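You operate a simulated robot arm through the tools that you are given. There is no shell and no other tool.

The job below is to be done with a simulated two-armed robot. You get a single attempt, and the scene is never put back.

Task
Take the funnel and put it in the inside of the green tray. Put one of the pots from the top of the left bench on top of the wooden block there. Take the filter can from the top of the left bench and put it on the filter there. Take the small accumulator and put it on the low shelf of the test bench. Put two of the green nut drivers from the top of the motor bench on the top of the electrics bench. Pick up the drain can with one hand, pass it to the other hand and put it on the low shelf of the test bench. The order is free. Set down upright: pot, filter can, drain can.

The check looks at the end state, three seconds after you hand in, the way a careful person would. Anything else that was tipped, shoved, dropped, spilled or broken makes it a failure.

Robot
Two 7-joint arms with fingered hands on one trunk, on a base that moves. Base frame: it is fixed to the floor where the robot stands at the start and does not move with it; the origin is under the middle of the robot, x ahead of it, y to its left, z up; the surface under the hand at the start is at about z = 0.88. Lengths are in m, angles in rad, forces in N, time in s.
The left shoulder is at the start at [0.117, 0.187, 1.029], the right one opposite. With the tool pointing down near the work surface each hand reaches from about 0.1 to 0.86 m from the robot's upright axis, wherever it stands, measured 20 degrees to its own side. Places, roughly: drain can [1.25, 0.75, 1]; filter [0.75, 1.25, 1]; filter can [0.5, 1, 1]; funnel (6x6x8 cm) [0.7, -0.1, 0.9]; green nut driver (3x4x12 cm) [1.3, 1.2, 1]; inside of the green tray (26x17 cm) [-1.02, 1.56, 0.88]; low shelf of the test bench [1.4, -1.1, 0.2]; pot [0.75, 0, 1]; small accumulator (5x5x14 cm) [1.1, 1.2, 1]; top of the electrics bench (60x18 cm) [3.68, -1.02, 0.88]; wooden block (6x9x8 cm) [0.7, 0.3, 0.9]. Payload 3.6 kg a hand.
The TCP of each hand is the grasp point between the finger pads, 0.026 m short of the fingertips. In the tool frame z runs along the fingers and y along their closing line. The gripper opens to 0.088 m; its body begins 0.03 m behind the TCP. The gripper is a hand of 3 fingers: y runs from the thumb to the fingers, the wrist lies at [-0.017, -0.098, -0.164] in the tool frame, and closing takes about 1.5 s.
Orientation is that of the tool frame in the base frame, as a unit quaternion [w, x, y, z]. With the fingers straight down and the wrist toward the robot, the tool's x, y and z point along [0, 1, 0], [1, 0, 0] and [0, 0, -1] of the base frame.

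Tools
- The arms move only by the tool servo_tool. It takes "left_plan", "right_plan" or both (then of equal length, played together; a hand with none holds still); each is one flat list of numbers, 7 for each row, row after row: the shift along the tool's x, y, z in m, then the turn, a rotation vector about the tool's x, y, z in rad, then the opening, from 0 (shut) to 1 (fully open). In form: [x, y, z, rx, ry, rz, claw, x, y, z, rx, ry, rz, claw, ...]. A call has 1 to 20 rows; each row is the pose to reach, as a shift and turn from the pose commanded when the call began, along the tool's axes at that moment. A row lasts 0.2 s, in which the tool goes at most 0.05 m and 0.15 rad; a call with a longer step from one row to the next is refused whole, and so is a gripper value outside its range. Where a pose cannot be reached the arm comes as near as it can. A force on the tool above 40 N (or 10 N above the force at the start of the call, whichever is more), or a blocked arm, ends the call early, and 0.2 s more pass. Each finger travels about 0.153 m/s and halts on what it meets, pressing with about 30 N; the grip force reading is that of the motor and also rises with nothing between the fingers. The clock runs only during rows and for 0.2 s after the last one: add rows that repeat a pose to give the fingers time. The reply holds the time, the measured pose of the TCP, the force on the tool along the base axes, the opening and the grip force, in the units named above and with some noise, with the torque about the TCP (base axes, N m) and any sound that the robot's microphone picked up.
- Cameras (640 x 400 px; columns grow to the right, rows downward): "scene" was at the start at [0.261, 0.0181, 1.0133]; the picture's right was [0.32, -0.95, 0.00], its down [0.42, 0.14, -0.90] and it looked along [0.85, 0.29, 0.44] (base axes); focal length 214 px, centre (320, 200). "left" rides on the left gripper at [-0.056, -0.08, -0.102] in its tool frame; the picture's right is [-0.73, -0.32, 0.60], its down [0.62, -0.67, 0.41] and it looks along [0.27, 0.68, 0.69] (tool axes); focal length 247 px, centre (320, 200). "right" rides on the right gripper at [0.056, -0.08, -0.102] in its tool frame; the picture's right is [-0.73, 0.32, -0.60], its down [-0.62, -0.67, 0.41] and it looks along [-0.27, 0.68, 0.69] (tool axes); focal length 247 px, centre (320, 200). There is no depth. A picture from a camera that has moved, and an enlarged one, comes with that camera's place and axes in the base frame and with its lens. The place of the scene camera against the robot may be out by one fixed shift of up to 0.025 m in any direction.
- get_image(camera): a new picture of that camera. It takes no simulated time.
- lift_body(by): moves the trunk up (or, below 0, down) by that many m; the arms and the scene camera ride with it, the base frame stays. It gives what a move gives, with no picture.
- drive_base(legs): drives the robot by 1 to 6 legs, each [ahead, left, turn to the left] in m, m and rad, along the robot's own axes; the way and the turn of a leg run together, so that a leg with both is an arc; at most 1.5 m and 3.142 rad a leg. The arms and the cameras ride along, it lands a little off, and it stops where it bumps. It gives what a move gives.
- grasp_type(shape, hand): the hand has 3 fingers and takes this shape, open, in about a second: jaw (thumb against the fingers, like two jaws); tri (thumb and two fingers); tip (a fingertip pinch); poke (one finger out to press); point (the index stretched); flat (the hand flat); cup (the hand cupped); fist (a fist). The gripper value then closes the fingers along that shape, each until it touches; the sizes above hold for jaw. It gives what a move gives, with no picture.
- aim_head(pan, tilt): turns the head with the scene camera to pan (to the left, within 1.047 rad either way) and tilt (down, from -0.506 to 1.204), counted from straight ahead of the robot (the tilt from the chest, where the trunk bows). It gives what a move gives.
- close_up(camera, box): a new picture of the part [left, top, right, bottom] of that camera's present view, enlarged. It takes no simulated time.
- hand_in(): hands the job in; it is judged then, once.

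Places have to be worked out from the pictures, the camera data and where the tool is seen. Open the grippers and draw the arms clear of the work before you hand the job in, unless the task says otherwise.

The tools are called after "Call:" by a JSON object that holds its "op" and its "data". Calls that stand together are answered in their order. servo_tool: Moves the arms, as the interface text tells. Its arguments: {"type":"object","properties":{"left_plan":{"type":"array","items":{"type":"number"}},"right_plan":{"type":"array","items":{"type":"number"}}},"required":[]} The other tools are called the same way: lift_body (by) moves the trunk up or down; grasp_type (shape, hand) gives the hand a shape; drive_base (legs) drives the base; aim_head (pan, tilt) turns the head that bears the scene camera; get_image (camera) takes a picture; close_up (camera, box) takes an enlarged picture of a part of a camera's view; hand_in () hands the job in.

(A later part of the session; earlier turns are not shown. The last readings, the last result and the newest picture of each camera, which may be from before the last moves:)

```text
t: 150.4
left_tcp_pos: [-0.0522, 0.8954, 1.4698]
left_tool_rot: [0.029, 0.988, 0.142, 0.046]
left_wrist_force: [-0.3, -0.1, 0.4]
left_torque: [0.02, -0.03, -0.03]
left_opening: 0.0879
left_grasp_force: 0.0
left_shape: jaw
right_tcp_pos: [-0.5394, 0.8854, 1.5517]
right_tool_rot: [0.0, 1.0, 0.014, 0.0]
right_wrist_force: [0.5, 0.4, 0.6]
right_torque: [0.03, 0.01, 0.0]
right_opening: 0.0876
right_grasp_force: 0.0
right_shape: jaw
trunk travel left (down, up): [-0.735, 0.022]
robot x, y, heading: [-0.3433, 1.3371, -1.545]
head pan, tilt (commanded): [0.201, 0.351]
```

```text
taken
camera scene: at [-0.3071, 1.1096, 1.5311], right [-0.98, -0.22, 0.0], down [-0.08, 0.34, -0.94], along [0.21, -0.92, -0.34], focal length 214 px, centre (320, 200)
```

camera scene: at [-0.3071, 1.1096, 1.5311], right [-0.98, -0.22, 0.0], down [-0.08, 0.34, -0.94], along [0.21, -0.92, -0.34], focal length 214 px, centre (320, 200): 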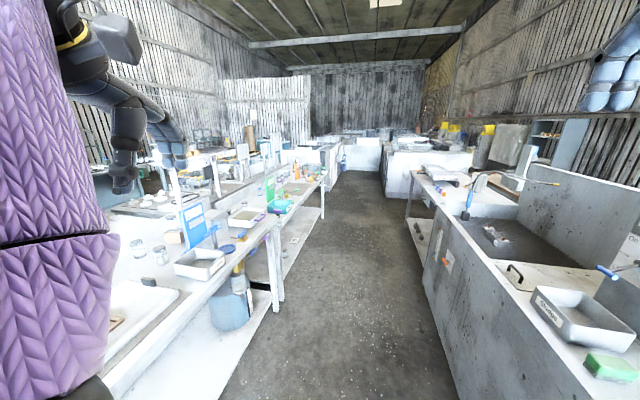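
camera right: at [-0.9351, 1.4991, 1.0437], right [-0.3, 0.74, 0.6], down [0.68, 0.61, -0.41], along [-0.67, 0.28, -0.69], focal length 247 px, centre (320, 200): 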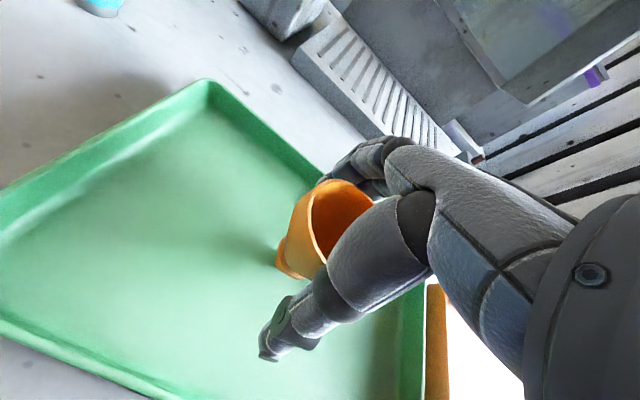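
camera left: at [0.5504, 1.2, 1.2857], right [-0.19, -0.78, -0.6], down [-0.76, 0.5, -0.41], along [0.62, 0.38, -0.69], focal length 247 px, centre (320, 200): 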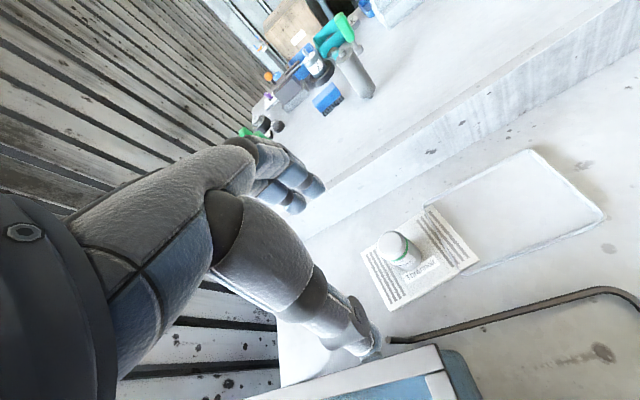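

The aisle toward -y is clear. I drive along it in two legs, then look left for the passage around the right bench's end.

Call:
{"op": "drive_base", "data": {"legs": [[0, 0, -0.025], [1.5, 0, 0], [1.3, 0, 0]]}}

Call:
{"op": "aim_head", "data": {"pan": 0.7, "tilt": 0.35}}

Call:
{"op": "get_image", "data": {"camera": "scene"}}

Call:
{"op": "aim_head", "data": {"pan": -0.3, "tilt": 0.35}}

Call:
{"op": "get_image", "data": {"camera": "scene"}}

```text
t: 164.4
left_tcp_pos: [-0.0074, -1.9089, 1.4691]
left_tool_rot: [0.028, 0.987, 0.151, 0.045]
left_wrist_force: [0.2, 1.0, -0.1]
left_torque: [-0.04, 0.03, 0.01]
left_opening: 0.0879
left_grasp_force: 0.0
left_shape: jaw
right_tcp_pos: [-0.4942, -1.9284, 1.5505]
right_tool_rot: [0.0, 1.0, 0.023, 0.001]
right_wrist_force: [0.0, 0.7, 0.6]
right_torque: [-0.04, 0.04, 0.01]
right_opening: 0.0878
right_grasp_force: 0.0
right_shape: jaw
trunk travel left (down, up): [-0.735, 0.022]
robot x, y, heading: [-0.3066, -1.4726, -1.532]
head pan, tilt (commanded): [0.201, 0.351]
```

```text
t: 165.3
left_tcp_pos: [-0.0074, -1.908, 1.4697]
left_tool_rot: [0.03, 0.987, 0.151, 0.046]
left_wrist_force: [-0.4, 0.6, 0.1]
left_torque: [0.03, 0.0, -0.01]
left_opening: 0.0877
left_grasp_force: 0.0
left_shape: jaw
right_tcp_pos: [-0.4948, -1.9275, 1.5516]
right_tool_rot: [0.001, 1.0, 0.024, 0.0]
right_wrist_force: [-0.4, -0.1, 0.8]
right_torque: [0.04, -0.01, -0.03]
right_opening: 0.0879
right_grasp_force: 0.1
right_shape: jaw
trunk travel left (down, up): [-0.735, 0.022]
robot x, y, heading: [-0.3091, -1.4736, -1.532]
head pan, tilt (commanded): [0.7, 0.351]
```

```text
taken
camera scene: at [-0.2263, -1.6783, 1.5312], right [-0.74, -0.67, 0.0], down [-0.23, 0.25, -0.94], along [0.63, -0.69, -0.34], focal length 214 px, centre (320, 200)
```

scene: 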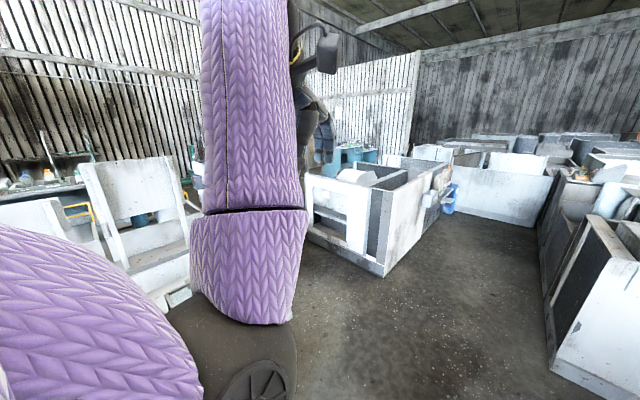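

```text
t: 166.6
left_tcp_pos: [-0.0079, -1.9088, 1.4694]
left_tool_rot: [0.028, 0.987, 0.151, 0.046]
left_wrist_force: [0.6, 0.1, 0.3]
left_torque: [0.0, 0.0, -0.01]
left_opening: 0.0879
left_grasp_force: 0.1
left_shape: jaw
right_tcp_pos: [-0.495, -1.9285, 1.5514]
right_tool_rot: [0.0, 1.0, 0.023, 0.001]
right_wrist_force: [0.7, -1.1, 0.0]
right_torque: [0.01, 0.02, 0.03]
right_opening: 0.0876
right_grasp_force: 0.0
right_shape: jaw
trunk travel left (down, up): [-0.735, 0.022]
robot x, y, heading: [-0.3034, -1.4743, -1.534]
head pan, tilt (commanded): [-0.3, 0.351]
```

```text
taken
camera scene: at [-0.3129, -1.6996, 1.5311], right [-0.97, 0.26, 0.0], down [0.09, 0.33, -0.94], along [-0.24, -0.91, -0.34], focal length 214 px, centre (320, 200)
```

scene: 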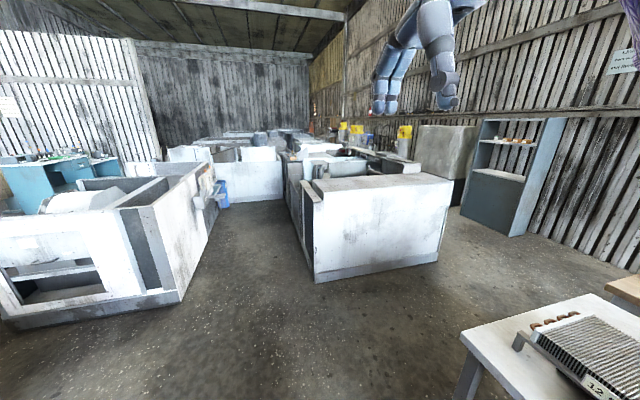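

The gap between the bench's end (y≈-1.6) and the white machine (y≈-3.5) is about 1.9 m wide. I drive on to y≈-2.5 and turn to face +x.

Call:
{"op": "drive_base", "data": {"legs": [[1.02, 0, 0], [0, 0, 1.53]]}}

Call:
{"op": "aim_head", "data": {"pan": 0.0, "tilt": 0.35}}

Call:
{"op": "get_image", "data": {"camera": "scene"}}

```text
t: 175.5
left_tcp_pos: [0.1841, -2.225, 1.4691]
left_tool_rot: [-0.01, 0.629, 0.775, 0.052]
left_wrist_force: [0.1, -0.5, 0.5]
left_torque: [0.0, -0.02, 0.0]
left_opening: 0.0878
left_grasp_force: 0.1
left_shape: jaw
right_tcp_pos: [0.1583, -2.7135, 1.5505]
right_tool_rot: [0.0, 0.723, 0.691, 0.0]
right_wrist_force: [0.0, -0.2, 0.3]
right_torque: [0.02, 0.02, -0.01]
right_opening: 0.0879
right_grasp_force: 0.0
right_shape: jaw
trunk travel left (down, up): [-0.735, 0.022]
robot x, y, heading: [-0.2728, -2.4829, -0.053]
head pan, tilt (commanded): [-0.3, 0.351]
```

```text
t: 176.3
left_tcp_pos: [0.1842, -2.2252, 1.4694]
left_tool_rot: [-0.009, 0.628, 0.776, 0.054]
left_wrist_force: [-0.6, 0.3, 0.3]
left_torque: [0.0, 0.0, 0.05]
left_opening: 0.0878
left_grasp_force: 0.0
left_shape: jaw
right_tcp_pos: [0.1582, -2.7134, 1.55]
right_tool_rot: [0.001, 0.723, 0.691, 0.0]
right_wrist_force: [0.0, -0.3, 0.4]
right_torque: [0.0, 0.0, -0.02]
right_opening: 0.0878
right_grasp_force: 0.1
right_shape: jaw
trunk travel left (down, up): [-0.735, 0.022]
robot x, y, heading: [-0.2762, -2.4844, -0.058]
head pan, tilt (commanded): [0.0, 0.351]
```

```text
taken
camera scene: at [-0.0391, -2.5011, 1.5311], right [-0.05, -1.0, 0.0], down [-0.34, 0.02, -0.94], along [0.94, -0.05, -0.34], focal length 214 px, centre (320, 200)
```

scene: 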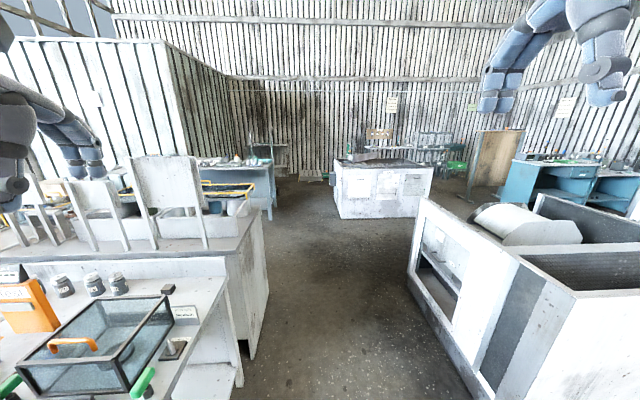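

Call:
{"op": "close_up", "data": {"camera": "scene", "box": [60, 120, 300, 270]}}

Call:
{"op": "close_up", "data": {"camera": "scene", "box": [190, 120, 480, 240]}}

```text
2.67 times, centred on (180, 195) of scene
camera zoom: at [-0.0391, -2.5011, 1.5311], right [-0.05, -1.0, 0.0], down [-0.34, 0.02, -0.94], along [0.94, -0.05, -0.34], focal length 572 px, centre (693, 213)
```

zoom: 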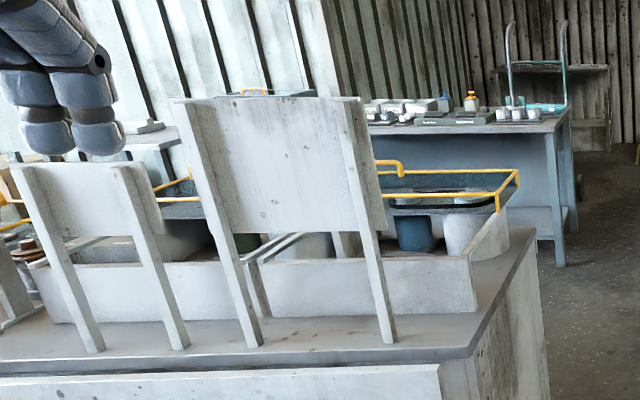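

```text
2.21 times, centred on (335, 180) of scene
camera zoom: at [-0.0391, -2.5011, 1.5311], right [-0.05, -1.0, 0.0], down [-0.34, 0.02, -0.94], along [0.94, -0.05, -0.34], focal length 473 px, centre (287, 244)
```

zoom: 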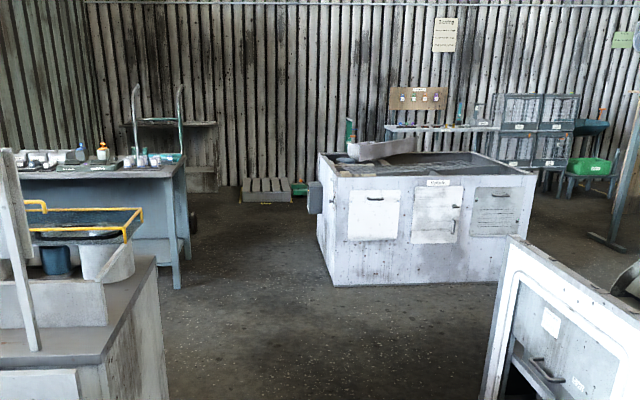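

The corridor runs between y≈-2.06 (test bench end panel) and y≈-3.55. I centre in it and drive forward along +x.

Call:
{"op": "drive_base", "data": {"legs": [[0, -0.27, 0.055], [1.3, 0, 0]]}}

Call:
{"op": "aim_head", "data": {"pan": 0.5, "tilt": 0.4}}

Call:
{"op": "get_image", "data": {"camera": "scene"}}

```text
t: 184.4
left_tcp_pos: [1.4775, -2.4505, 1.4682]
left_tool_rot: [-0.012, 0.601, 0.797, 0.053]
left_wrist_force: [0.0, 0.7, 0.5]
left_torque: [-0.05, 0.01, 0.02]
left_opening: 0.0876
left_grasp_force: 0.2
left_shape: jaw
right_tcp_pos: [1.4853, -2.9396, 1.5514]
right_tool_rot: [0.0, 0.698, 0.716, 0.0]
right_wrist_force: [-0.9, -0.3, 0.0]
right_torque: [0.01, -0.06, 0.0]
right_opening: 0.0878
right_grasp_force: 0.2
right_shape: jaw
trunk travel left (down, up): [-0.735, 0.022]
robot x, y, heading: [1.0374, -2.7402, 0.013]
head pan, tilt (commanded): [0.0, 0.351]
```

```text
t: 185.3
left_tcp_pos: [1.4789, -2.45, 1.4703]
left_tool_rot: [-0.011, 0.6, 0.798, 0.054]
left_wrist_force: [0.7, -0.7, -0.6]
left_torque: [0.02, 0.0, 0.01]
left_opening: 0.0876
left_grasp_force: 0.2
left_shape: jaw
right_tcp_pos: [1.487, -2.9388, 1.5511]
right_tool_rot: [-0.001, 0.699, 0.715, 0.0]
right_wrist_force: [-0.6, -0.2, 0.6]
right_torque: [0.01, 0.01, 0.01]
right_opening: 0.088
right_grasp_force: 0.0
right_shape: jaw
trunk travel left (down, up): [-0.735, 0.022]
robot x, y, heading: [1.04, -2.7408, 0.016]
head pan, tilt (commanded): [0.499, 0.4]
```

```text
taken
camera scene: at [1.2613, -2.6973, 1.5266], right [0.49, -0.87, 0.0], down [-0.34, -0.19, -0.92], along [0.8, 0.45, -0.39], focal length 214 px, centre (320, 200)
```

scene: 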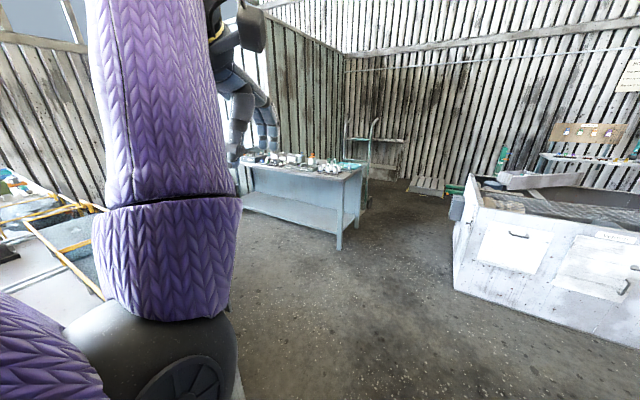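

The path ahead is clear; the electrics bench's front edge is near x≈3.15. I drive to x≈2.35 and turn to face +y.

Call:
{"op": "drive_base", "data": {"legs": [[1.33, 0, 0], [0, 0, 1.555]]}}

Call:
{"op": "aim_head", "data": {"pan": 0.0, "tilt": 0.4}}

Call:
{"op": "get_image", "data": {"camera": "scene"}}

```text
t: 195.9
left_tcp_pos: [2.0558, -2.2919, 1.4701]
left_tool_rot: [-0.046, -0.154, 0.987, 0.029]
left_wrist_force: [0.3, 0.6, 0.4]
left_torque: [-0.03, 0.03, -0.02]
left_opening: 0.0875
left_grasp_force: 0.0
left_shape: jaw
right_tcp_pos: [2.544, -2.2698, 1.5509]
right_tool_rot: [0.0, -0.026, 1.0, 0.0]
right_wrist_force: [0.7, -0.2, -0.1]
right_torque: [0.0, 0.02, -0.02]
right_opening: 0.0879
right_grasp_force: 0.1
right_shape: jaw
trunk travel left (down, up): [-0.735, 0.022]
robot x, y, heading: [2.3581, -2.7274, 1.617]
head pan, tilt (commanded): [0.499, 0.4]
```

```text
t: 196.8
left_tcp_pos: [2.0549, -2.2916, 1.4688]
left_tool_rot: [-0.046, -0.154, 0.987, 0.029]
left_wrist_force: [0.1, -0.3, -0.8]
left_torque: [-0.01, -0.02, 0.0]
left_opening: 0.0876
left_grasp_force: 0.1
left_shape: jaw
right_tcp_pos: [2.5442, -2.2697, 1.5514]
right_tool_rot: [0.0, -0.026, 1.0, -0.001]
right_wrist_force: [0.9, -0.8, -0.1]
right_torque: [-0.02, 0.0, -0.02]
right_opening: 0.0879
right_grasp_force: 0.1
right_shape: jaw
trunk travel left (down, up): [-0.735, 0.022]
robot x, y, heading: [2.3603, -2.726, 1.614]
head pan, tilt (commanded): [0.0, 0.4]
```

```text
taken
camera scene: at [2.3623, -2.5061, 1.5266], right [1.0, 0.04, 0.0], down [0.02, -0.39, -0.92], along [-0.04, 0.92, -0.39], focal length 214 px, centre (320, 200)
```

scene: 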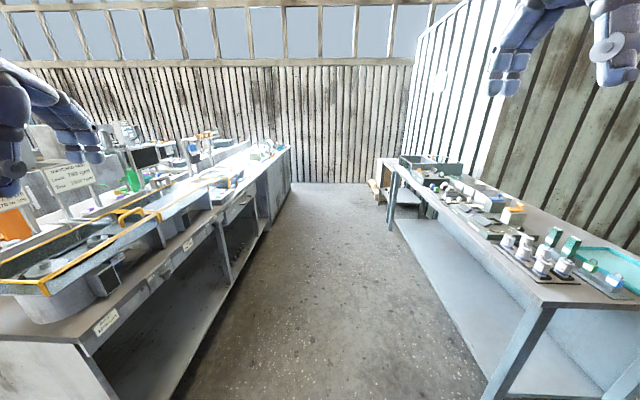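

Now the aisle between the test bench (left, with a low shelf) and the electrics bench (right) is visible. I zoom in on shelf, bench tops and the far motor bench.

Call:
{"op": "close_up", "data": {"camera": "scene", "box": [60, 120, 300, 270]}}

Call:
{"op": "close_up", "data": {"camera": "scene", "box": [0, 200, 300, 400]}}

Call:
{"op": "close_up", "data": {"camera": "scene", "box": [370, 140, 640, 310]}}

```text
2.67 times, centred on (180, 195) of scene
camera zoom: at [2.3623, -2.5061, 1.5266], right [1.0, 0.04, 0.0], down [0.02, -0.39, -0.92], along [-0.04, 0.92, -0.39], focal length 572 px, centre (693, 213)
```

zoom: 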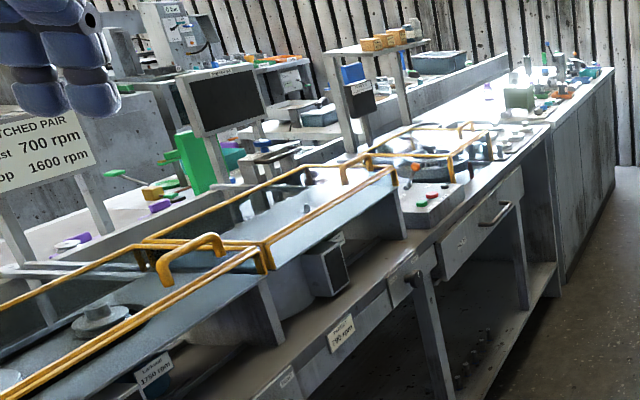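

```text
2.00 times, centred on (150, 300) of scene
camera zoom: at [2.3623, -2.5061, 1.5266], right [1.0, 0.04, 0.0], down [0.02, -0.39, -0.92], along [-0.04, 0.92, -0.39], focal length 429 px, centre (660, 0)
```

zoom: 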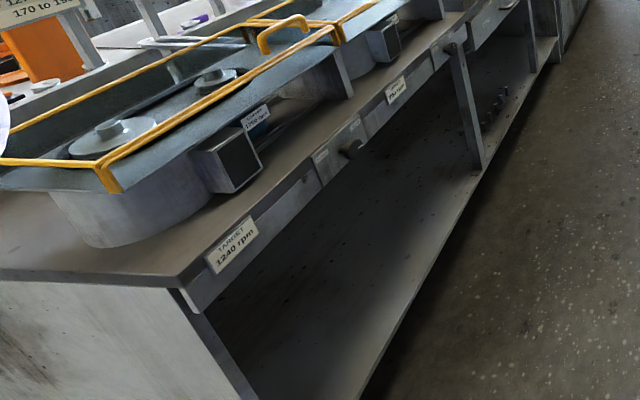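

```text
2.35 times, centred on (505, 225) of scene
camera zoom: at [2.3623, -2.5061, 1.5266], right [1.0, 0.04, 0.0], down [0.02, -0.39, -0.92], along [-0.04, 0.92, -0.39], focal length 505 px, centre (-115, 141)
```

zoom: 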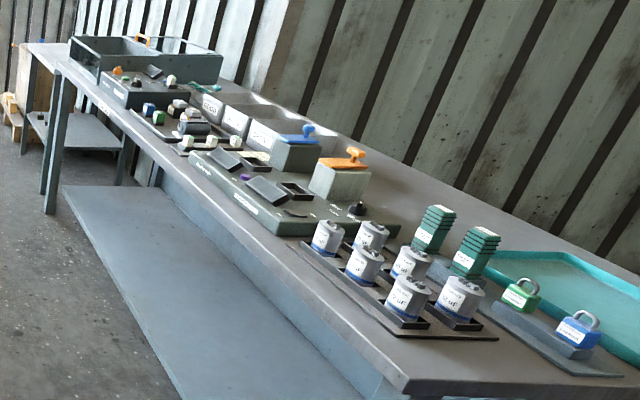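

The test bench's low shelf is wide and mostly empty, and the electrics bench has free strips. I drive up the aisle to the motor bench and turn to face it.

Call:
{"op": "drive_base", "data": {"legs": [[0, 0, -0.043], [1.5, 0, 0], [1.5, 0, 0], [0.65, 0, 0]]}}

Call:
{"op": "aim_head", "data": {"pan": 0.6, "tilt": 0.4}}

Call:
{"op": "get_image", "data": {"camera": "scene"}}

```text
t: 214.9
left_tcp_pos: [1.9632, 1.3626, 1.4693]
left_tool_rot: [-0.045, -0.151, 0.987, 0.029]
left_wrist_force: [0.0, -0.5, 0.1]
left_torque: [-0.01, 0.01, -0.01]
left_opening: 0.0878
left_grasp_force: 0.1
left_shape: jaw
right_tcp_pos: [2.4509, 1.3847, 1.5514]
right_tool_rot: [0.0, -0.026, 1.0, 0.001]
right_wrist_force: [-0.2, 0.2, 1.0]
right_torque: [-0.03, -0.03, 0.0]
right_opening: 0.0876
right_grasp_force: 0.1
right_shape: jaw
trunk travel left (down, up): [-0.735, 0.022]
robot x, y, heading: [2.2577, 0.9309, 1.61]
head pan, tilt (commanded): [0.0, 0.4]
```

```text
t: 215.9
left_tcp_pos: [1.9635, 1.3623, 1.4697]
left_tool_rot: [-0.046, -0.152, 0.987, 0.029]
left_wrist_force: [0.0, -0.7, -0.8]
left_torque: [0.01, 0.0, 0.02]
left_opening: 0.0881
left_grasp_force: 0.1
left_shape: jaw
right_tcp_pos: [2.452, 1.383, 1.5516]
right_tool_rot: [0.0, -0.026, 1.0, 0.001]
right_wrist_force: [0.3, 0.3, -0.4]
right_torque: [-0.01, 0.04, -0.02]
right_opening: 0.0878
right_grasp_force: 0.0
right_shape: jaw
trunk travel left (down, up): [-0.735, 0.022]
robot x, y, heading: [2.2654, 0.9292, 1.611]
head pan, tilt (commanded): [0.6, 0.4]
```

```text
taken
camera scene: at [2.2178, 1.1296, 1.5267], right [0.8, 0.6, 0.0], down [0.23, -0.31, -0.92], along [-0.55, 0.74, -0.39], focal length 214 px, centre (320, 200)
```

scene: 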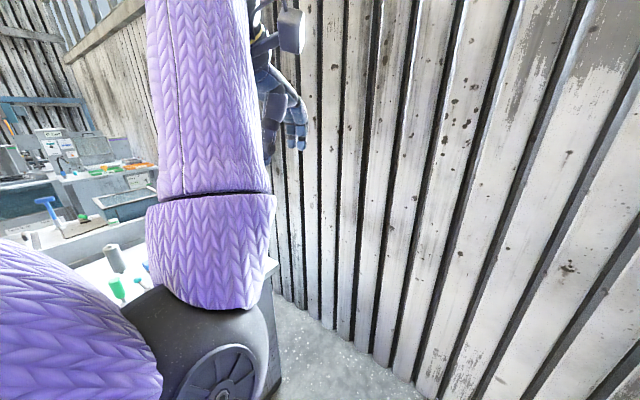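

Call:
{"op": "drive_base", "data": {"legs": [[0, 0, 1.53]]}}

Call:
{"op": "aim_head", "data": {"pan": 0.0, "tilt": 0.5}}

Call:
{"op": "get_image", "data": {"camera": "scene"}}

Call:
{"op": "get_image", "data": {"camera": "right"}}

Call:
{"op": "get_image", "data": {"camera": "left"}}

```text
t: 220.0
left_tcp_pos: [1.8154, 0.6526, 1.4693]
left_tool_rot: [0.054, 0.789, -0.612, 0.011]
left_wrist_force: [0.1, 1.0, 0.4]
left_torque: [-0.01, 0.01, 0.02]
left_opening: 0.0879
left_grasp_force: 0.1
left_shape: jaw
right_tcp_pos: [1.8209, 1.1412, 1.5509]
right_tool_rot: [0.0, -0.706, 0.708, 0.0]
right_wrist_force: [-0.7, 0.3, -0.7]
right_torque: [0.0, 0.0, 0.0]
right_opening: 0.0877
right_grasp_force: 0.0
right_shape: jaw
trunk travel left (down, up): [-0.735, 0.022]
robot x, y, heading: [2.2619, 0.9299, 3.131]
head pan, tilt (commanded): [0.6, 0.4]
```

```text
t: 221.0
left_tcp_pos: [1.8162, 0.6519, 1.4702]
left_tool_rot: [0.053, 0.789, -0.612, 0.011]
left_wrist_force: [0.0, -0.4, -0.4]
left_torque: [0.02, 0.0, 0.01]
left_opening: 0.0877
left_grasp_force: 0.0
left_shape: jaw
right_tcp_pos: [1.8204, 1.1399, 1.5512]
right_tool_rot: [0.0, -0.705, 0.709, 0.0]
right_wrist_force: [-0.3, 0.4, 0.3]
right_torque: [0.0, -0.02, 0.03]
right_opening: 0.0878
right_grasp_force: 0.0
right_shape: jaw
trunk travel left (down, up): [-0.735, 0.022]
robot x, y, heading: [2.2684, 0.9294, 3.128]
head pan, tilt (commanded): [0.0, 0.499]
```

```text
taken
camera scene: at [2.0568, 0.9278, 1.5175], right [0.01, 1.0, 0.0], down [0.48, -0.01, -0.88], along [-0.88, 0.01, -0.48], focal length 214 px, centre (320, 200)
```

scene: 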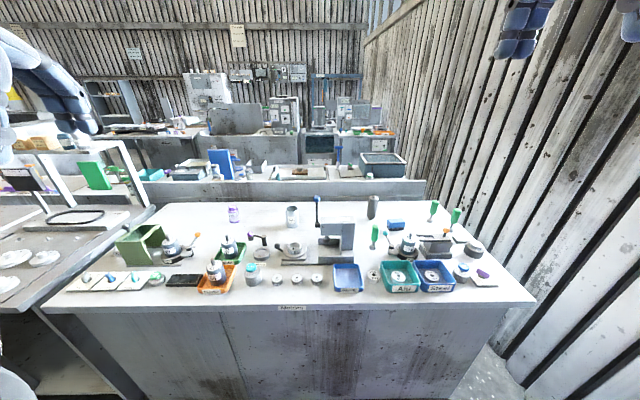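

```text
taken
camera right: at [1.9016, 1.0834, 1.6535], right [-0.32, 0.74, 0.6], down [0.67, 0.62, -0.41], along [-0.67, 0.27, -0.69], focal length 247 px, centre (320, 200)
```

right: 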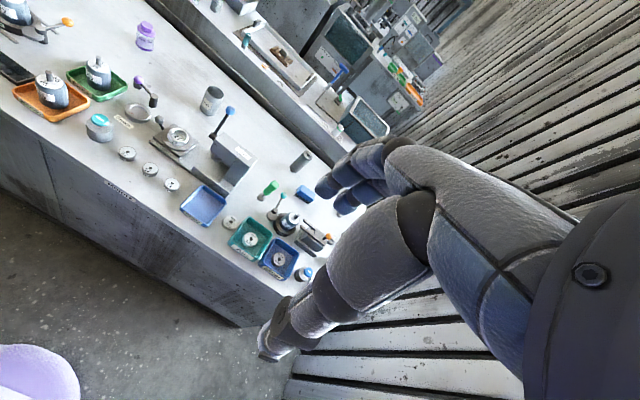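

```text
taken
camera left: at [1.8847, 0.7358, 1.5615], right [0.09, 0.73, -0.68], down [0.78, -0.48, -0.41], along [-0.62, -0.49, -0.61], focal length 247 px, centre (320, 200)
```

left: 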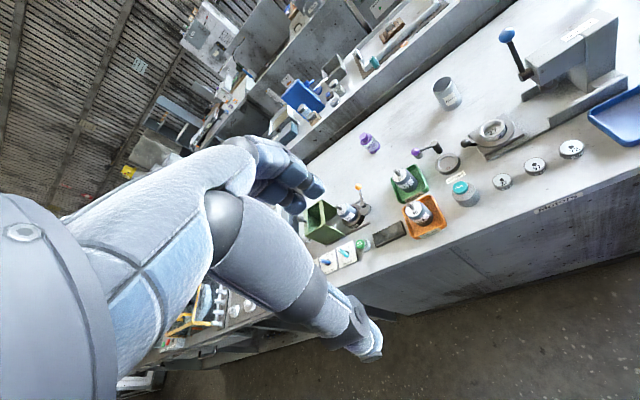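

I zoom in on the motor bench items.

Call:
{"op": "close_up", "data": {"camera": "scene", "box": [340, 180, 520, 300]}}

Call:
{"op": "close_up", "data": {"camera": "scene", "box": [200, 180, 380, 300]}}

Call:
{"op": "close_up", "data": {"camera": "scene", "box": [80, 190, 260, 310]}}

Call:
{"op": "close_up", "data": {"camera": "left", "box": [400, 40, 560, 160]}}

Call:
{"op": "close_up", "data": {"camera": "right", "box": [180, 70, 340, 290]}}

```text
3.33 times, centred on (430, 240) of scene
camera zoom: at [2.0568, 0.9278, 1.5175], right [0.01, 1.0, 0.0], down [0.48, -0.01, -0.88], along [-0.88, 0.01, -0.48], focal length 715 px, centre (-47, 67)
```

zoom: 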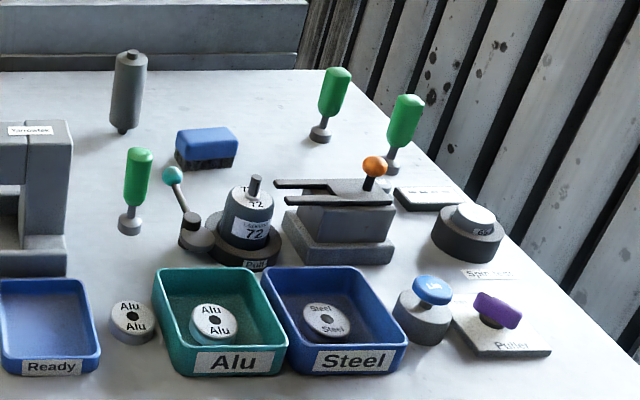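

```text
3.33 times, centred on (290, 240) of scene
camera zoom: at [2.0568, 0.9278, 1.5175], right [0.01, 1.0, 0.0], down [0.48, -0.01, -0.88], along [-0.88, 0.01, -0.48], focal length 715 px, centre (420, 67)
```

zoom: 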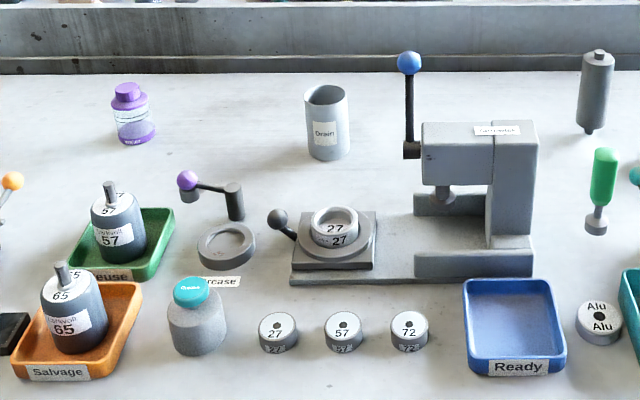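

```text
3.33 times, centred on (170, 250) of scene
camera zoom: at [2.0568, 0.9278, 1.5175], right [0.01, 1.0, 0.0], down [0.48, -0.01, -0.88], along [-0.88, 0.01, -0.48], focal length 715 px, centre (820, 33)
```

zoom: 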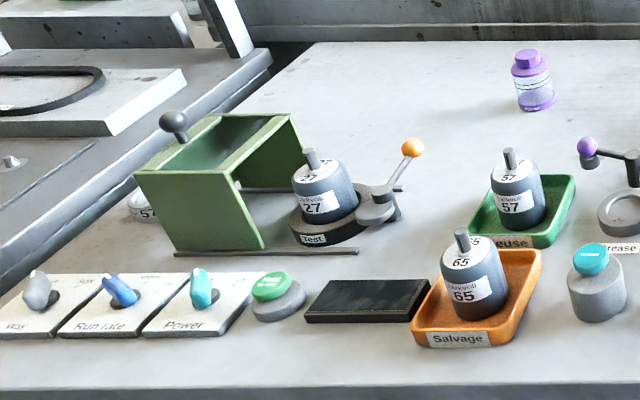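

```text
3.33 times, centred on (480, 100) of left
camera zoom: at [1.8847, 0.7358, 1.5615], right [0.09, 0.73, -0.68], down [0.78, -0.48, -0.41], along [-0.62, -0.49, -0.61], focal length 823 px, centre (-213, 533)
```

zoom: 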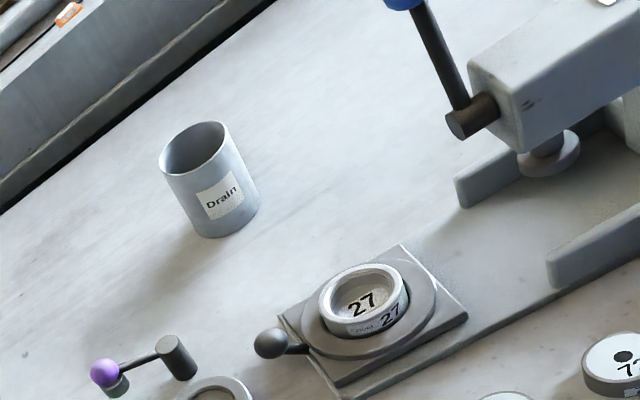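

```text
1.82 times, centred on (260, 180) of right
camera zoom: at [1.9016, 1.0834, 1.6535], right [-0.32, 0.74, 0.6], down [0.67, 0.62, -0.41], along [-0.67, 0.27, -0.69], focal length 449 px, centre (429, 236)
```

zoom: 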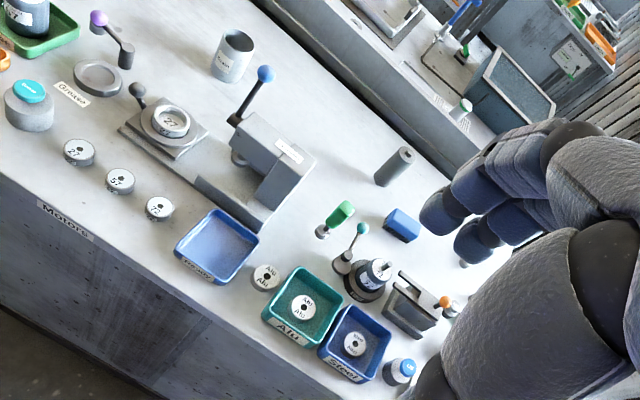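

All targets are identified: the open can is labelled "Drain", the plain gray cylinder with necks is the accumulator, and three green nut drivers stand on the bench. I look down at my own base to judge how close I can get to the bench's solid front.

Call:
{"op": "aim_head", "data": {"pan": 0.0, "tilt": 1.2}}

Call:
{"op": "get_image", "data": {"camera": "scene"}}

```text
t: 222.1
left_tcp_pos: [1.8156, 0.6519, 1.4692]
left_tool_rot: [0.054, 0.789, -0.612, 0.01]
left_wrist_force: [-0.4, 0.4, 0.0]
left_torque: [0.01, 0.01, -0.04]
left_opening: 0.0879
left_grasp_force: 0.0
left_shape: jaw
right_tcp_pos: [1.822, 1.1406, 1.5521]
right_tool_rot: [0.0, -0.706, 0.709, -0.001]
right_wrist_force: [-0.8, 0.0, 0.3]
right_torque: [-0.05, 0.03, 0.02]
right_opening: 0.088
right_grasp_force: 0.0
right_shape: jaw
trunk travel left (down, up): [-0.735, 0.022]
robot x, y, heading: [2.268, 0.9288, 3.128]
head pan, tilt (commanded): [0.0, 1.201]
```

```text
taken
camera scene: at [2.0918, 0.9274, 1.4638], right [0.01, 1.0, 0.0], down [0.93, -0.01, -0.36], along [-0.36, 0.0, -0.93], focal length 214 px, centre (320, 200)
```

scene: 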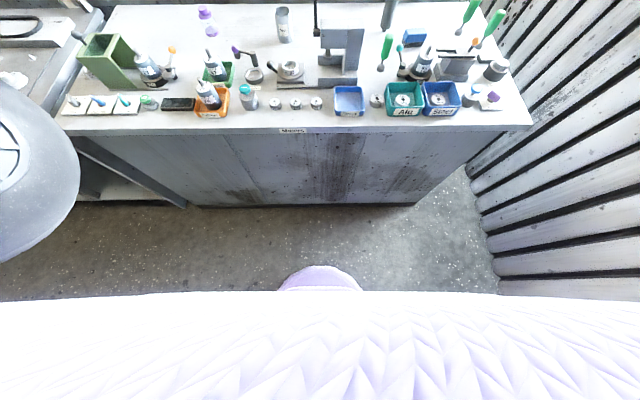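

The base front reaches 0.26 m ahead of my axis and the cabinet face is at x≈1.58–1.61, so I can stand at x≈1.91. I move to (1.91, 1.36), from where the left hand can take nut driver 1 and the right hand nut driver 3.

Call:
{"op": "drive_base", "data": {"legs": [[0, -0.43, 0], [0.34, 0, 0]]}}

Call:
{"op": "lift_body", "data": {"by": -0.2}}

Call:
{"op": "aim_head", "data": {"pan": 0.0, "tilt": 0.75}}

Call:
{"op": "get_image", "data": {"camera": "scene"}}

Call:
{"op": "get_image", "data": {"camera": "right"}}

Call:
{"op": "get_image", "data": {"camera": "left"}}

```text
t: 226.5
left_tcp_pos: [1.4866, 1.0848, 1.4693]
left_tool_rot: [0.054, 0.791, -0.609, 0.011]
left_wrist_force: [-0.4, 0.2, -0.3]
left_torque: [0.03, -0.03, 0.0]
left_opening: 0.0878
left_grasp_force: 0.1
left_shape: jaw
right_tcp_pos: [1.4902, 1.5738, 1.5512]
right_tool_rot: [0.0, 0.708, -0.707, 0.0]
right_wrist_force: [-0.8, 0.3, -0.9]
right_torque: [0.02, 0.03, 0.0]
right_opening: 0.0879
right_grasp_force: 0.0
right_shape: jaw
trunk travel left (down, up): [-0.735, 0.022]
robot x, y, heading: [1.9338, 1.3669, 3.131]
head pan, tilt (commanded): [0.0, 1.201]
```

```text
t: 228.7
left_tcp_pos: [1.4879, 1.0848, 1.27]
left_tool_rot: [0.053, 0.791, -0.609, 0.011]
left_wrist_force: [0.2, 0.3, -0.5]
left_torque: [0.01, 0.06, -0.02]
left_opening: 0.0877
left_grasp_force: 0.0
left_shape: jaw
right_tcp_pos: [1.4904, 1.5733, 1.352]
right_tool_rot: [0.0, 0.708, -0.706, -0.001]
right_wrist_force: [0.2, 0.1, -0.6]
right_torque: [0.01, -0.01, 0.03]
right_opening: 0.088
right_grasp_force: 0.1
right_shape: jaw
trunk travel left (down, up): [-0.535, 0.222]
robot x, y, heading: [1.9349, 1.3615, 3.132]
head pan, tilt (commanded): [0.0, 1.201]
```

```text
t: 229.6
left_tcp_pos: [1.4875, 1.0856, 1.2694]
left_tool_rot: [0.054, 0.791, -0.609, 0.01]
left_wrist_force: [-0.3, -0.3, 1.0]
left_torque: [0.04, -0.02, 0.01]
left_opening: 0.0877
left_grasp_force: 0.0
left_shape: jaw
right_tcp_pos: [1.4896, 1.5735, 1.3522]
right_tool_rot: [0.001, 0.708, -0.706, 0.0]
right_wrist_force: [1.0, 0.1, 0.3]
right_torque: [0.02, 0.0, 0.04]
right_opening: 0.0879
right_grasp_force: 0.0
right_shape: jaw
trunk travel left (down, up): [-0.535, 0.222]
robot x, y, heading: [1.9361, 1.3641, 3.134]
head pan, tilt (commanded): [0.0, 0.75]
```

```text
taken
camera scene: at [1.7318, 1.3622, 1.2935], right [0.01, 1.0, 0.0], down [0.68, -0.01, -0.73], along [-0.73, 0.01, -0.68], focal length 214 px, centre (320, 200)
```

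scene: 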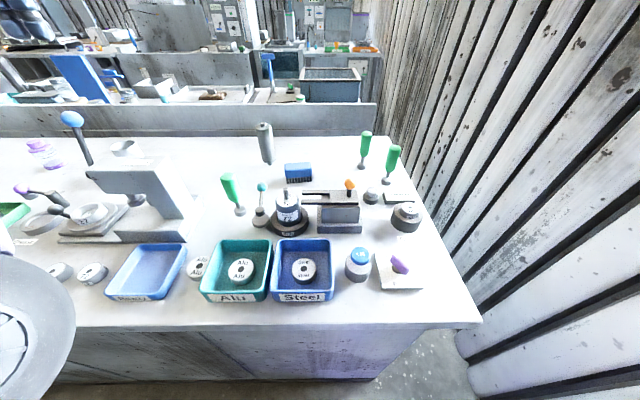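

```text
taken
camera right: at [1.5709, 1.517, 1.4535], right [-0.32, 0.73, 0.6], down [0.66, 0.62, -0.41], along [-0.68, 0.27, -0.69], focal length 247 px, centre (320, 200)
```

right: 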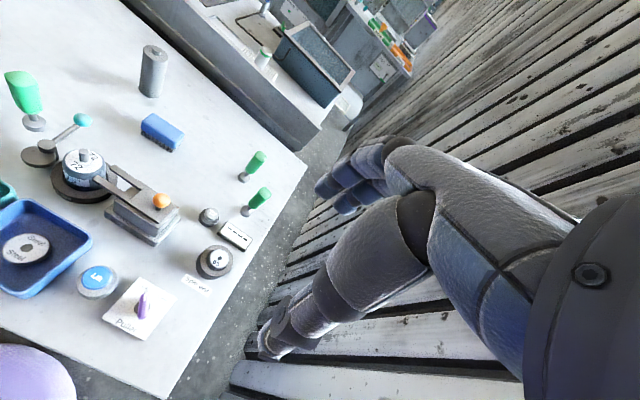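

```text
taken
camera left: at [1.5558, 1.1695, 1.3614], right [0.09, 0.73, -0.68], down [0.78, -0.47, -0.41], along [-0.62, -0.49, -0.61], focal length 247 px, centre (320, 200)
```

left: 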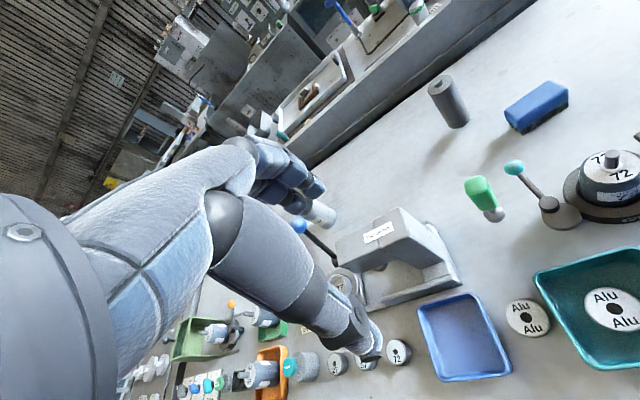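

I zoom on both wrist cameras to localise drivers 1, 2 and 3 and their neighbours.

Call:
{"op": "close_up", "data": {"camera": "left", "box": [440, 140, 600, 260]}}

Call:
{"op": "close_up", "data": {"camera": "right", "box": [180, 130, 308, 290]}}

Call:
{"op": "close_up", "data": {"camera": "scene", "box": [200, 120, 440, 260]}}

```text
3.33 times, centred on (520, 200) of left
camera zoom: at [1.5558, 1.1695, 1.3614], right [0.09, 0.73, -0.68], down [0.78, -0.47, -0.41], along [-0.62, -0.49, -0.61], focal length 823 px, centre (-347, 200)
```

zoom: 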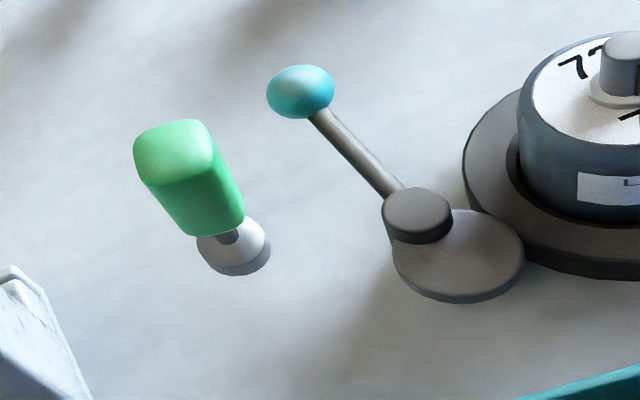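

```text
2.50 times, centred on (244, 210) of right
camera zoom: at [1.5709, 1.517, 1.4535], right [-0.32, 0.73, 0.6], down [0.66, 0.62, -0.41], along [-0.68, 0.27, -0.69], focal length 617 px, centre (510, 175)
```

zoom: 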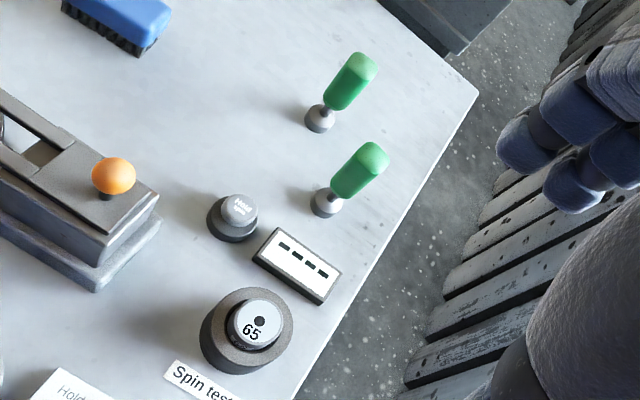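

```text
2.67 times, centred on (320, 190) of scene
camera zoom: at [1.7318, 1.3622, 1.2935], right [0.01, 1.0, 0.0], down [0.68, -0.01, -0.73], along [-0.73, 0.01, -0.68], focal length 572 px, centre (320, 227)
```

zoom: 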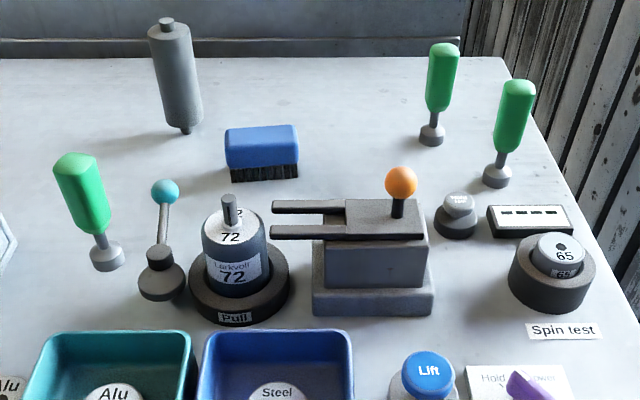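

Drivers: #1 at (1.336, 1.172), #3 at (1.215, 1.567), #2 at (1.135, 1.509), all topping out near z≈1.0; a lever ball sits at (1.317, 1.223, 0.96). I move both hands over drivers 1 (left) and 3 (right) at z≈1.33, squaring them, before lowering the trunk.

Call:
{"op": "servo_tool", "data": {"left_plan": [-0.0189, 0.0216, -0.0101, 0.0104, -0.0151, 0.043, 1, -0.0378, 0.0433, -0.0202, 0.0208, -0.0303, 0.0861, 1, -0.0568, 0.0649, -0.0303, 0.0312, -0.0454, 0.1291, 1, -0.0757, 0.0865, -0.0404, 0.0416, -0.0605, 0.1721, 1, -0.0946, 0.1082, -0.0505, 0.052, -0.0757, 0.2152, 1, -0.1135, 0.1298, -0.0606, 0.0624, -0.0908, 0.2582, 0.85, -0.1135, 0.1298, -0.0606, 0.0624, -0.0908, 0.2582, 0.8], "right_plan": [0.0011, 0.0458, 0.0037, 0, 0, 0.05, 1, 0.0022, 0.0915, 0.0074, 0, 0, 0.1, 1, 0.0033, 0.1373, 0.0111, 0, 0, 0.15, 1, 0.0043, 0.1831, 0.0148, 0, 0, 0.2, 1, 0.0054, 0.2288, 0.0185, 0, 0, 0.25, 1, 0.0065, 0.2746, 0.0222, 0, 0, 0.3, 0.85, 0.0065, 0.2746, 0.0222, 0, 0, 0.3, 0.8]}}

Call:
{"op": "get_image", "data": {"camera": "scene"}}

```text
t: 231.2
left_tcp_pos: [1.3342, 1.174, 1.3291]
left_tool_rot: [0.001, -0.706, 0.708, -0.001]
left_wrist_force: [0.8, 1.0, -0.3]
left_torque: [-0.02, -0.01, 0.0]
left_opening: 0.0707
left_grasp_force: 0.0
left_shape: jaw
right_tcp_pos: [1.2214, 1.5704, 1.3269]
right_tool_rot: [-0.001, -0.594, 0.804, 0.0]
right_wrist_force: [-0.7, 0.1, -0.2]
right_torque: [-0.03, 0.02, 0.02]
right_opening: 0.0709
right_grasp_force: 0.1
right_shape: jaw
right hand out of reach, approached as far as the arm can: row 6, 7
trunk travel left (down, up): [-0.535, 0.222]
robot x, y, heading: [1.9342, 1.3636, 3.136]
head pan, tilt (commanded): [0.0, 0.75]
```

```text
taken
camera scene: at [1.7308, 1.365, 1.2933], right [0.01, 1.0, 0.0], down [0.68, -0.01, -0.73], along [-0.73, 0.0, -0.68], focal length 214 px, centre (320, 200)
```

scene: 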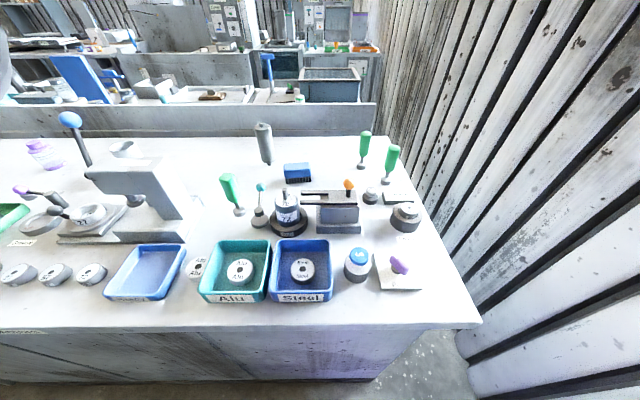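

Both hands are in place. I lower the trunk by 0.22 so they hover just above the drivers.

Call:
{"op": "lift_body", "data": {"by": -0.22}}

Call:
{"op": "get_image", "data": {"camera": "right"}}

Call:
{"op": "get_image", "data": {"camera": "left"}}

Call:
{"op": "get_image", "data": {"camera": "scene"}}

```text
t: 233.5
left_tcp_pos: [1.3354, 1.1676, 1.1099]
left_tool_rot: [0.002, -0.707, 0.707, 0.0]
left_wrist_force: [0.2, -0.6, -1.3]
left_torque: [0.01, 0.02, 0.0]
left_opening: 0.0707
left_grasp_force: 0.1
left_shape: jaw
right_tcp_pos: [1.2216, 1.568, 1.1076]
right_tool_rot: [0.0, -0.594, 0.804, 0.001]
right_wrist_force: [-1.4, -0.4, 0.5]
right_torque: [-0.02, 0.02, -0.02]
right_opening: 0.0706
right_grasp_force: 0.1
right_shape: jaw
trunk travel left (down, up): [-0.315, 0.442]
robot x, y, heading: [1.9334, 1.3648, 3.131]
head pan, tilt (commanded): [0.0, 0.75]
```

```text
taken
camera right: at [1.2827, 1.4898, 1.2105], right [-0.09, 0.8, 0.6], down [0.82, 0.4, -0.41], along [-0.57, 0.45, -0.69], focal length 247 px, centre (320, 200)
```

right: 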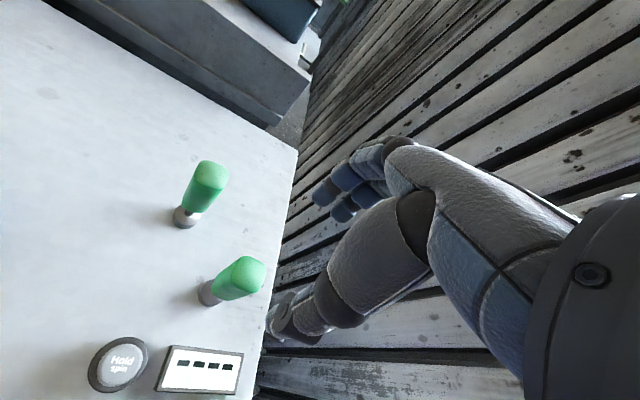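

```text
taken
camera left: at [1.4169, 1.224, 1.2133], right [0.32, 0.73, -0.6], down [0.66, -0.62, -0.41], along [-0.67, -0.27, -0.69], focal length 247 px, centre (320, 200)
```

left: 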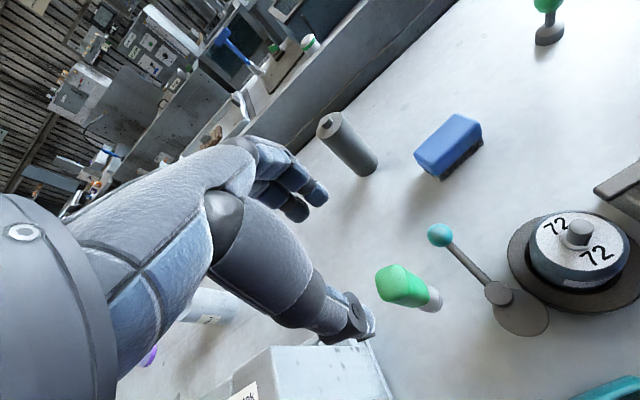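

```text
taken
camera scene: at [1.7106, 1.3623, 1.0615], right [0.01, 1.0, 0.0], down [0.68, -0.01, -0.73], along [-0.73, 0.01, -0.68], focal length 214 px, centre (320, 200)
```

scene: 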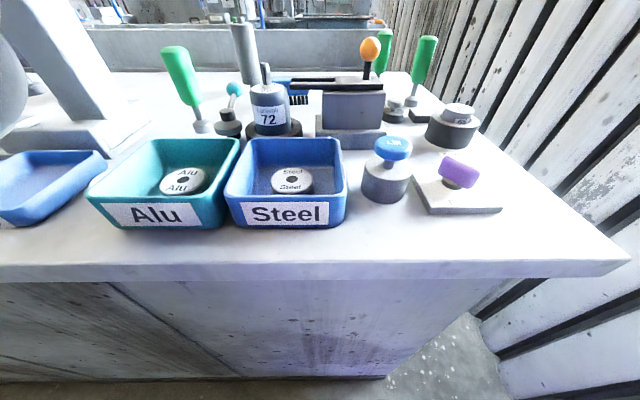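

Call:
{"op": "close_up", "data": {"camera": "right", "box": [150, 140, 310, 340]}}

Call:
{"op": "close_up", "data": {"camera": "left", "box": [340, 200, 500, 350]}}

```text
2.00 times, centred on (230, 240) of right
camera zoom: at [1.2827, 1.4898, 1.2105], right [-0.09, 0.8, 0.6], down [0.82, 0.4, -0.41], along [-0.57, 0.45, -0.69], focal length 494 px, centre (500, 120)
```

zoom: 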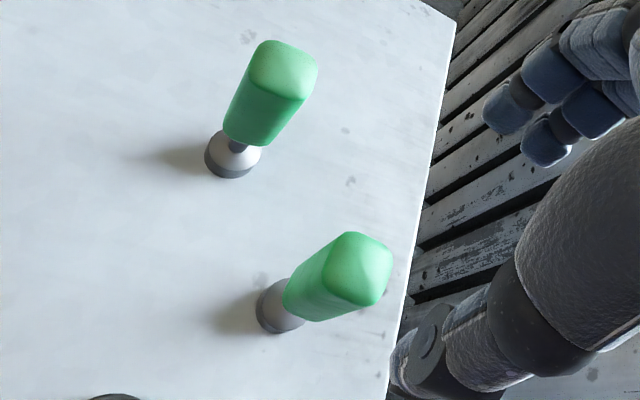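

```text
2.67 times, centred on (420, 275) of left
camera zoom: at [1.4169, 1.224, 1.2133], right [0.32, 0.73, -0.6], down [0.66, -0.62, -0.41], along [-0.67, -0.27, -0.69], focal length 659 px, centre (53, 0)
```

zoom: 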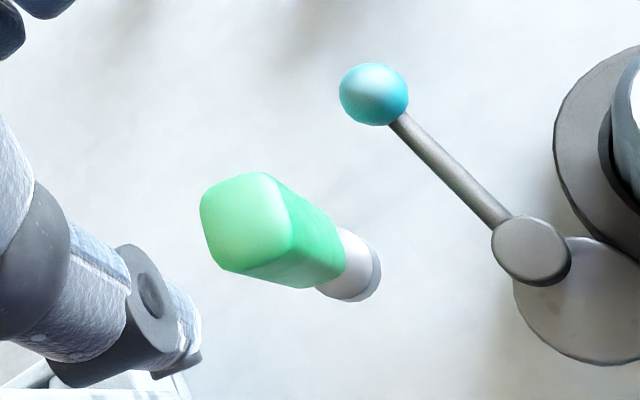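

Refined: driver 3 at (1.218, 1.561), driver 1 at (1.341, 1.168). I apply the few-mm corrections and descend both hands to grip height z≈0.978.

Call:
{"op": "servo_tool", "data": {"left_plan": [0.001, -0.004, 0.02, 0, 0, 0, 0.8, 0.002, -0.006, 0.06, 0, 0, 0, 0.8, 0.002, -0.006, 0.1, 0, 0, 0, 0.8, 0.002, -0.006, 0.131, 0, 0, 0, 0.8, 0.002, -0.006, 0.131, 0, 0, 0, 0.8], "right_plan": [0.005, 0.001, 0.02, 0, 0, 0, 0.8, 0.0077, 0.0013, 0.06, 0, 0, 0, 0.8, 0.0077, 0.0013, 0.1, 0, 0, 0, 0.8, 0.0077, 0.0013, 0.129, 0, 0, 0, 0.8, 0.0077, 0.0013, 0.129, 0, 0, 0, 0.8]}}

Call:
{"op": "get_image", "data": {"camera": "right"}}

Call:
{"op": "get_image", "data": {"camera": "left"}}

Call:
{"op": "get_image", "data": {"camera": "scene"}}

```text
t: 234.7
left_tcp_pos: [1.3405, 1.1661, 0.9796]
left_tool_rot: [0.0, -0.707, 0.708, 0.0]
left_wrist_force: [-0.3, -0.5, 0.1]
left_torque: [-0.02, -0.04, 0.0]
left_opening: 0.0707
left_grasp_force: 0.0
left_shape: jaw
right_tcp_pos: [1.2181, 1.5632, 0.9789]
right_tool_rot: [-0.001, -0.594, 0.804, 0.001]
right_wrist_force: [0.3, 0.5, 0.2]
right_torque: [0.02, 0.02, 0.01]
right_opening: 0.0706
right_grasp_force: 0.0
right_shape: jaw
trunk travel left (down, up): [-0.315, 0.442]
robot x, y, heading: [1.9361, 1.3657, 3.137]
head pan, tilt (commanded): [0.0, 0.75]
```

```text
taken
camera right: at [1.2782, 1.4846, 1.0811], right [-0.09, 0.8, 0.6], down [0.82, 0.4, -0.41], along [-0.57, 0.45, -0.69], focal length 247 px, centre (320, 200)
```

right: 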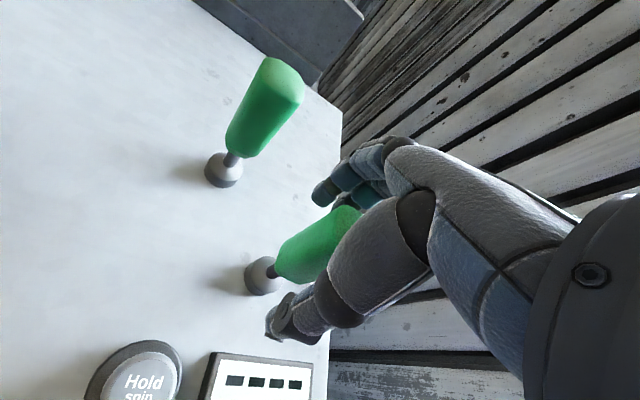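

```text
taken
camera left: at [1.4223, 1.2219, 1.0827], right [0.32, 0.73, -0.6], down [0.66, -0.62, -0.41], along [-0.67, -0.27, -0.69], focal length 247 px, centre (320, 200)
```

left: 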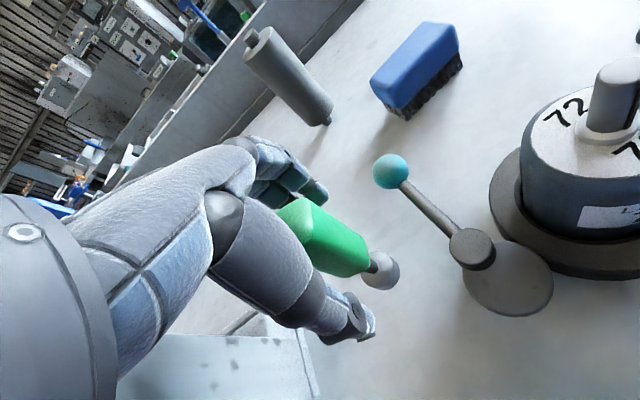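

```text
taken
camera scene: at [1.7104, 1.3623, 1.0614], right [0.01, 1.0, 0.0], down [0.68, -0.01, -0.73], along [-0.73, 0.01, -0.68], focal length 214 px, centre (320, 200)
```

scene: 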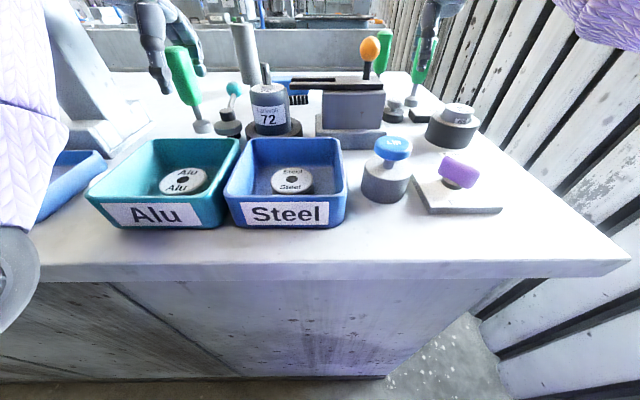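

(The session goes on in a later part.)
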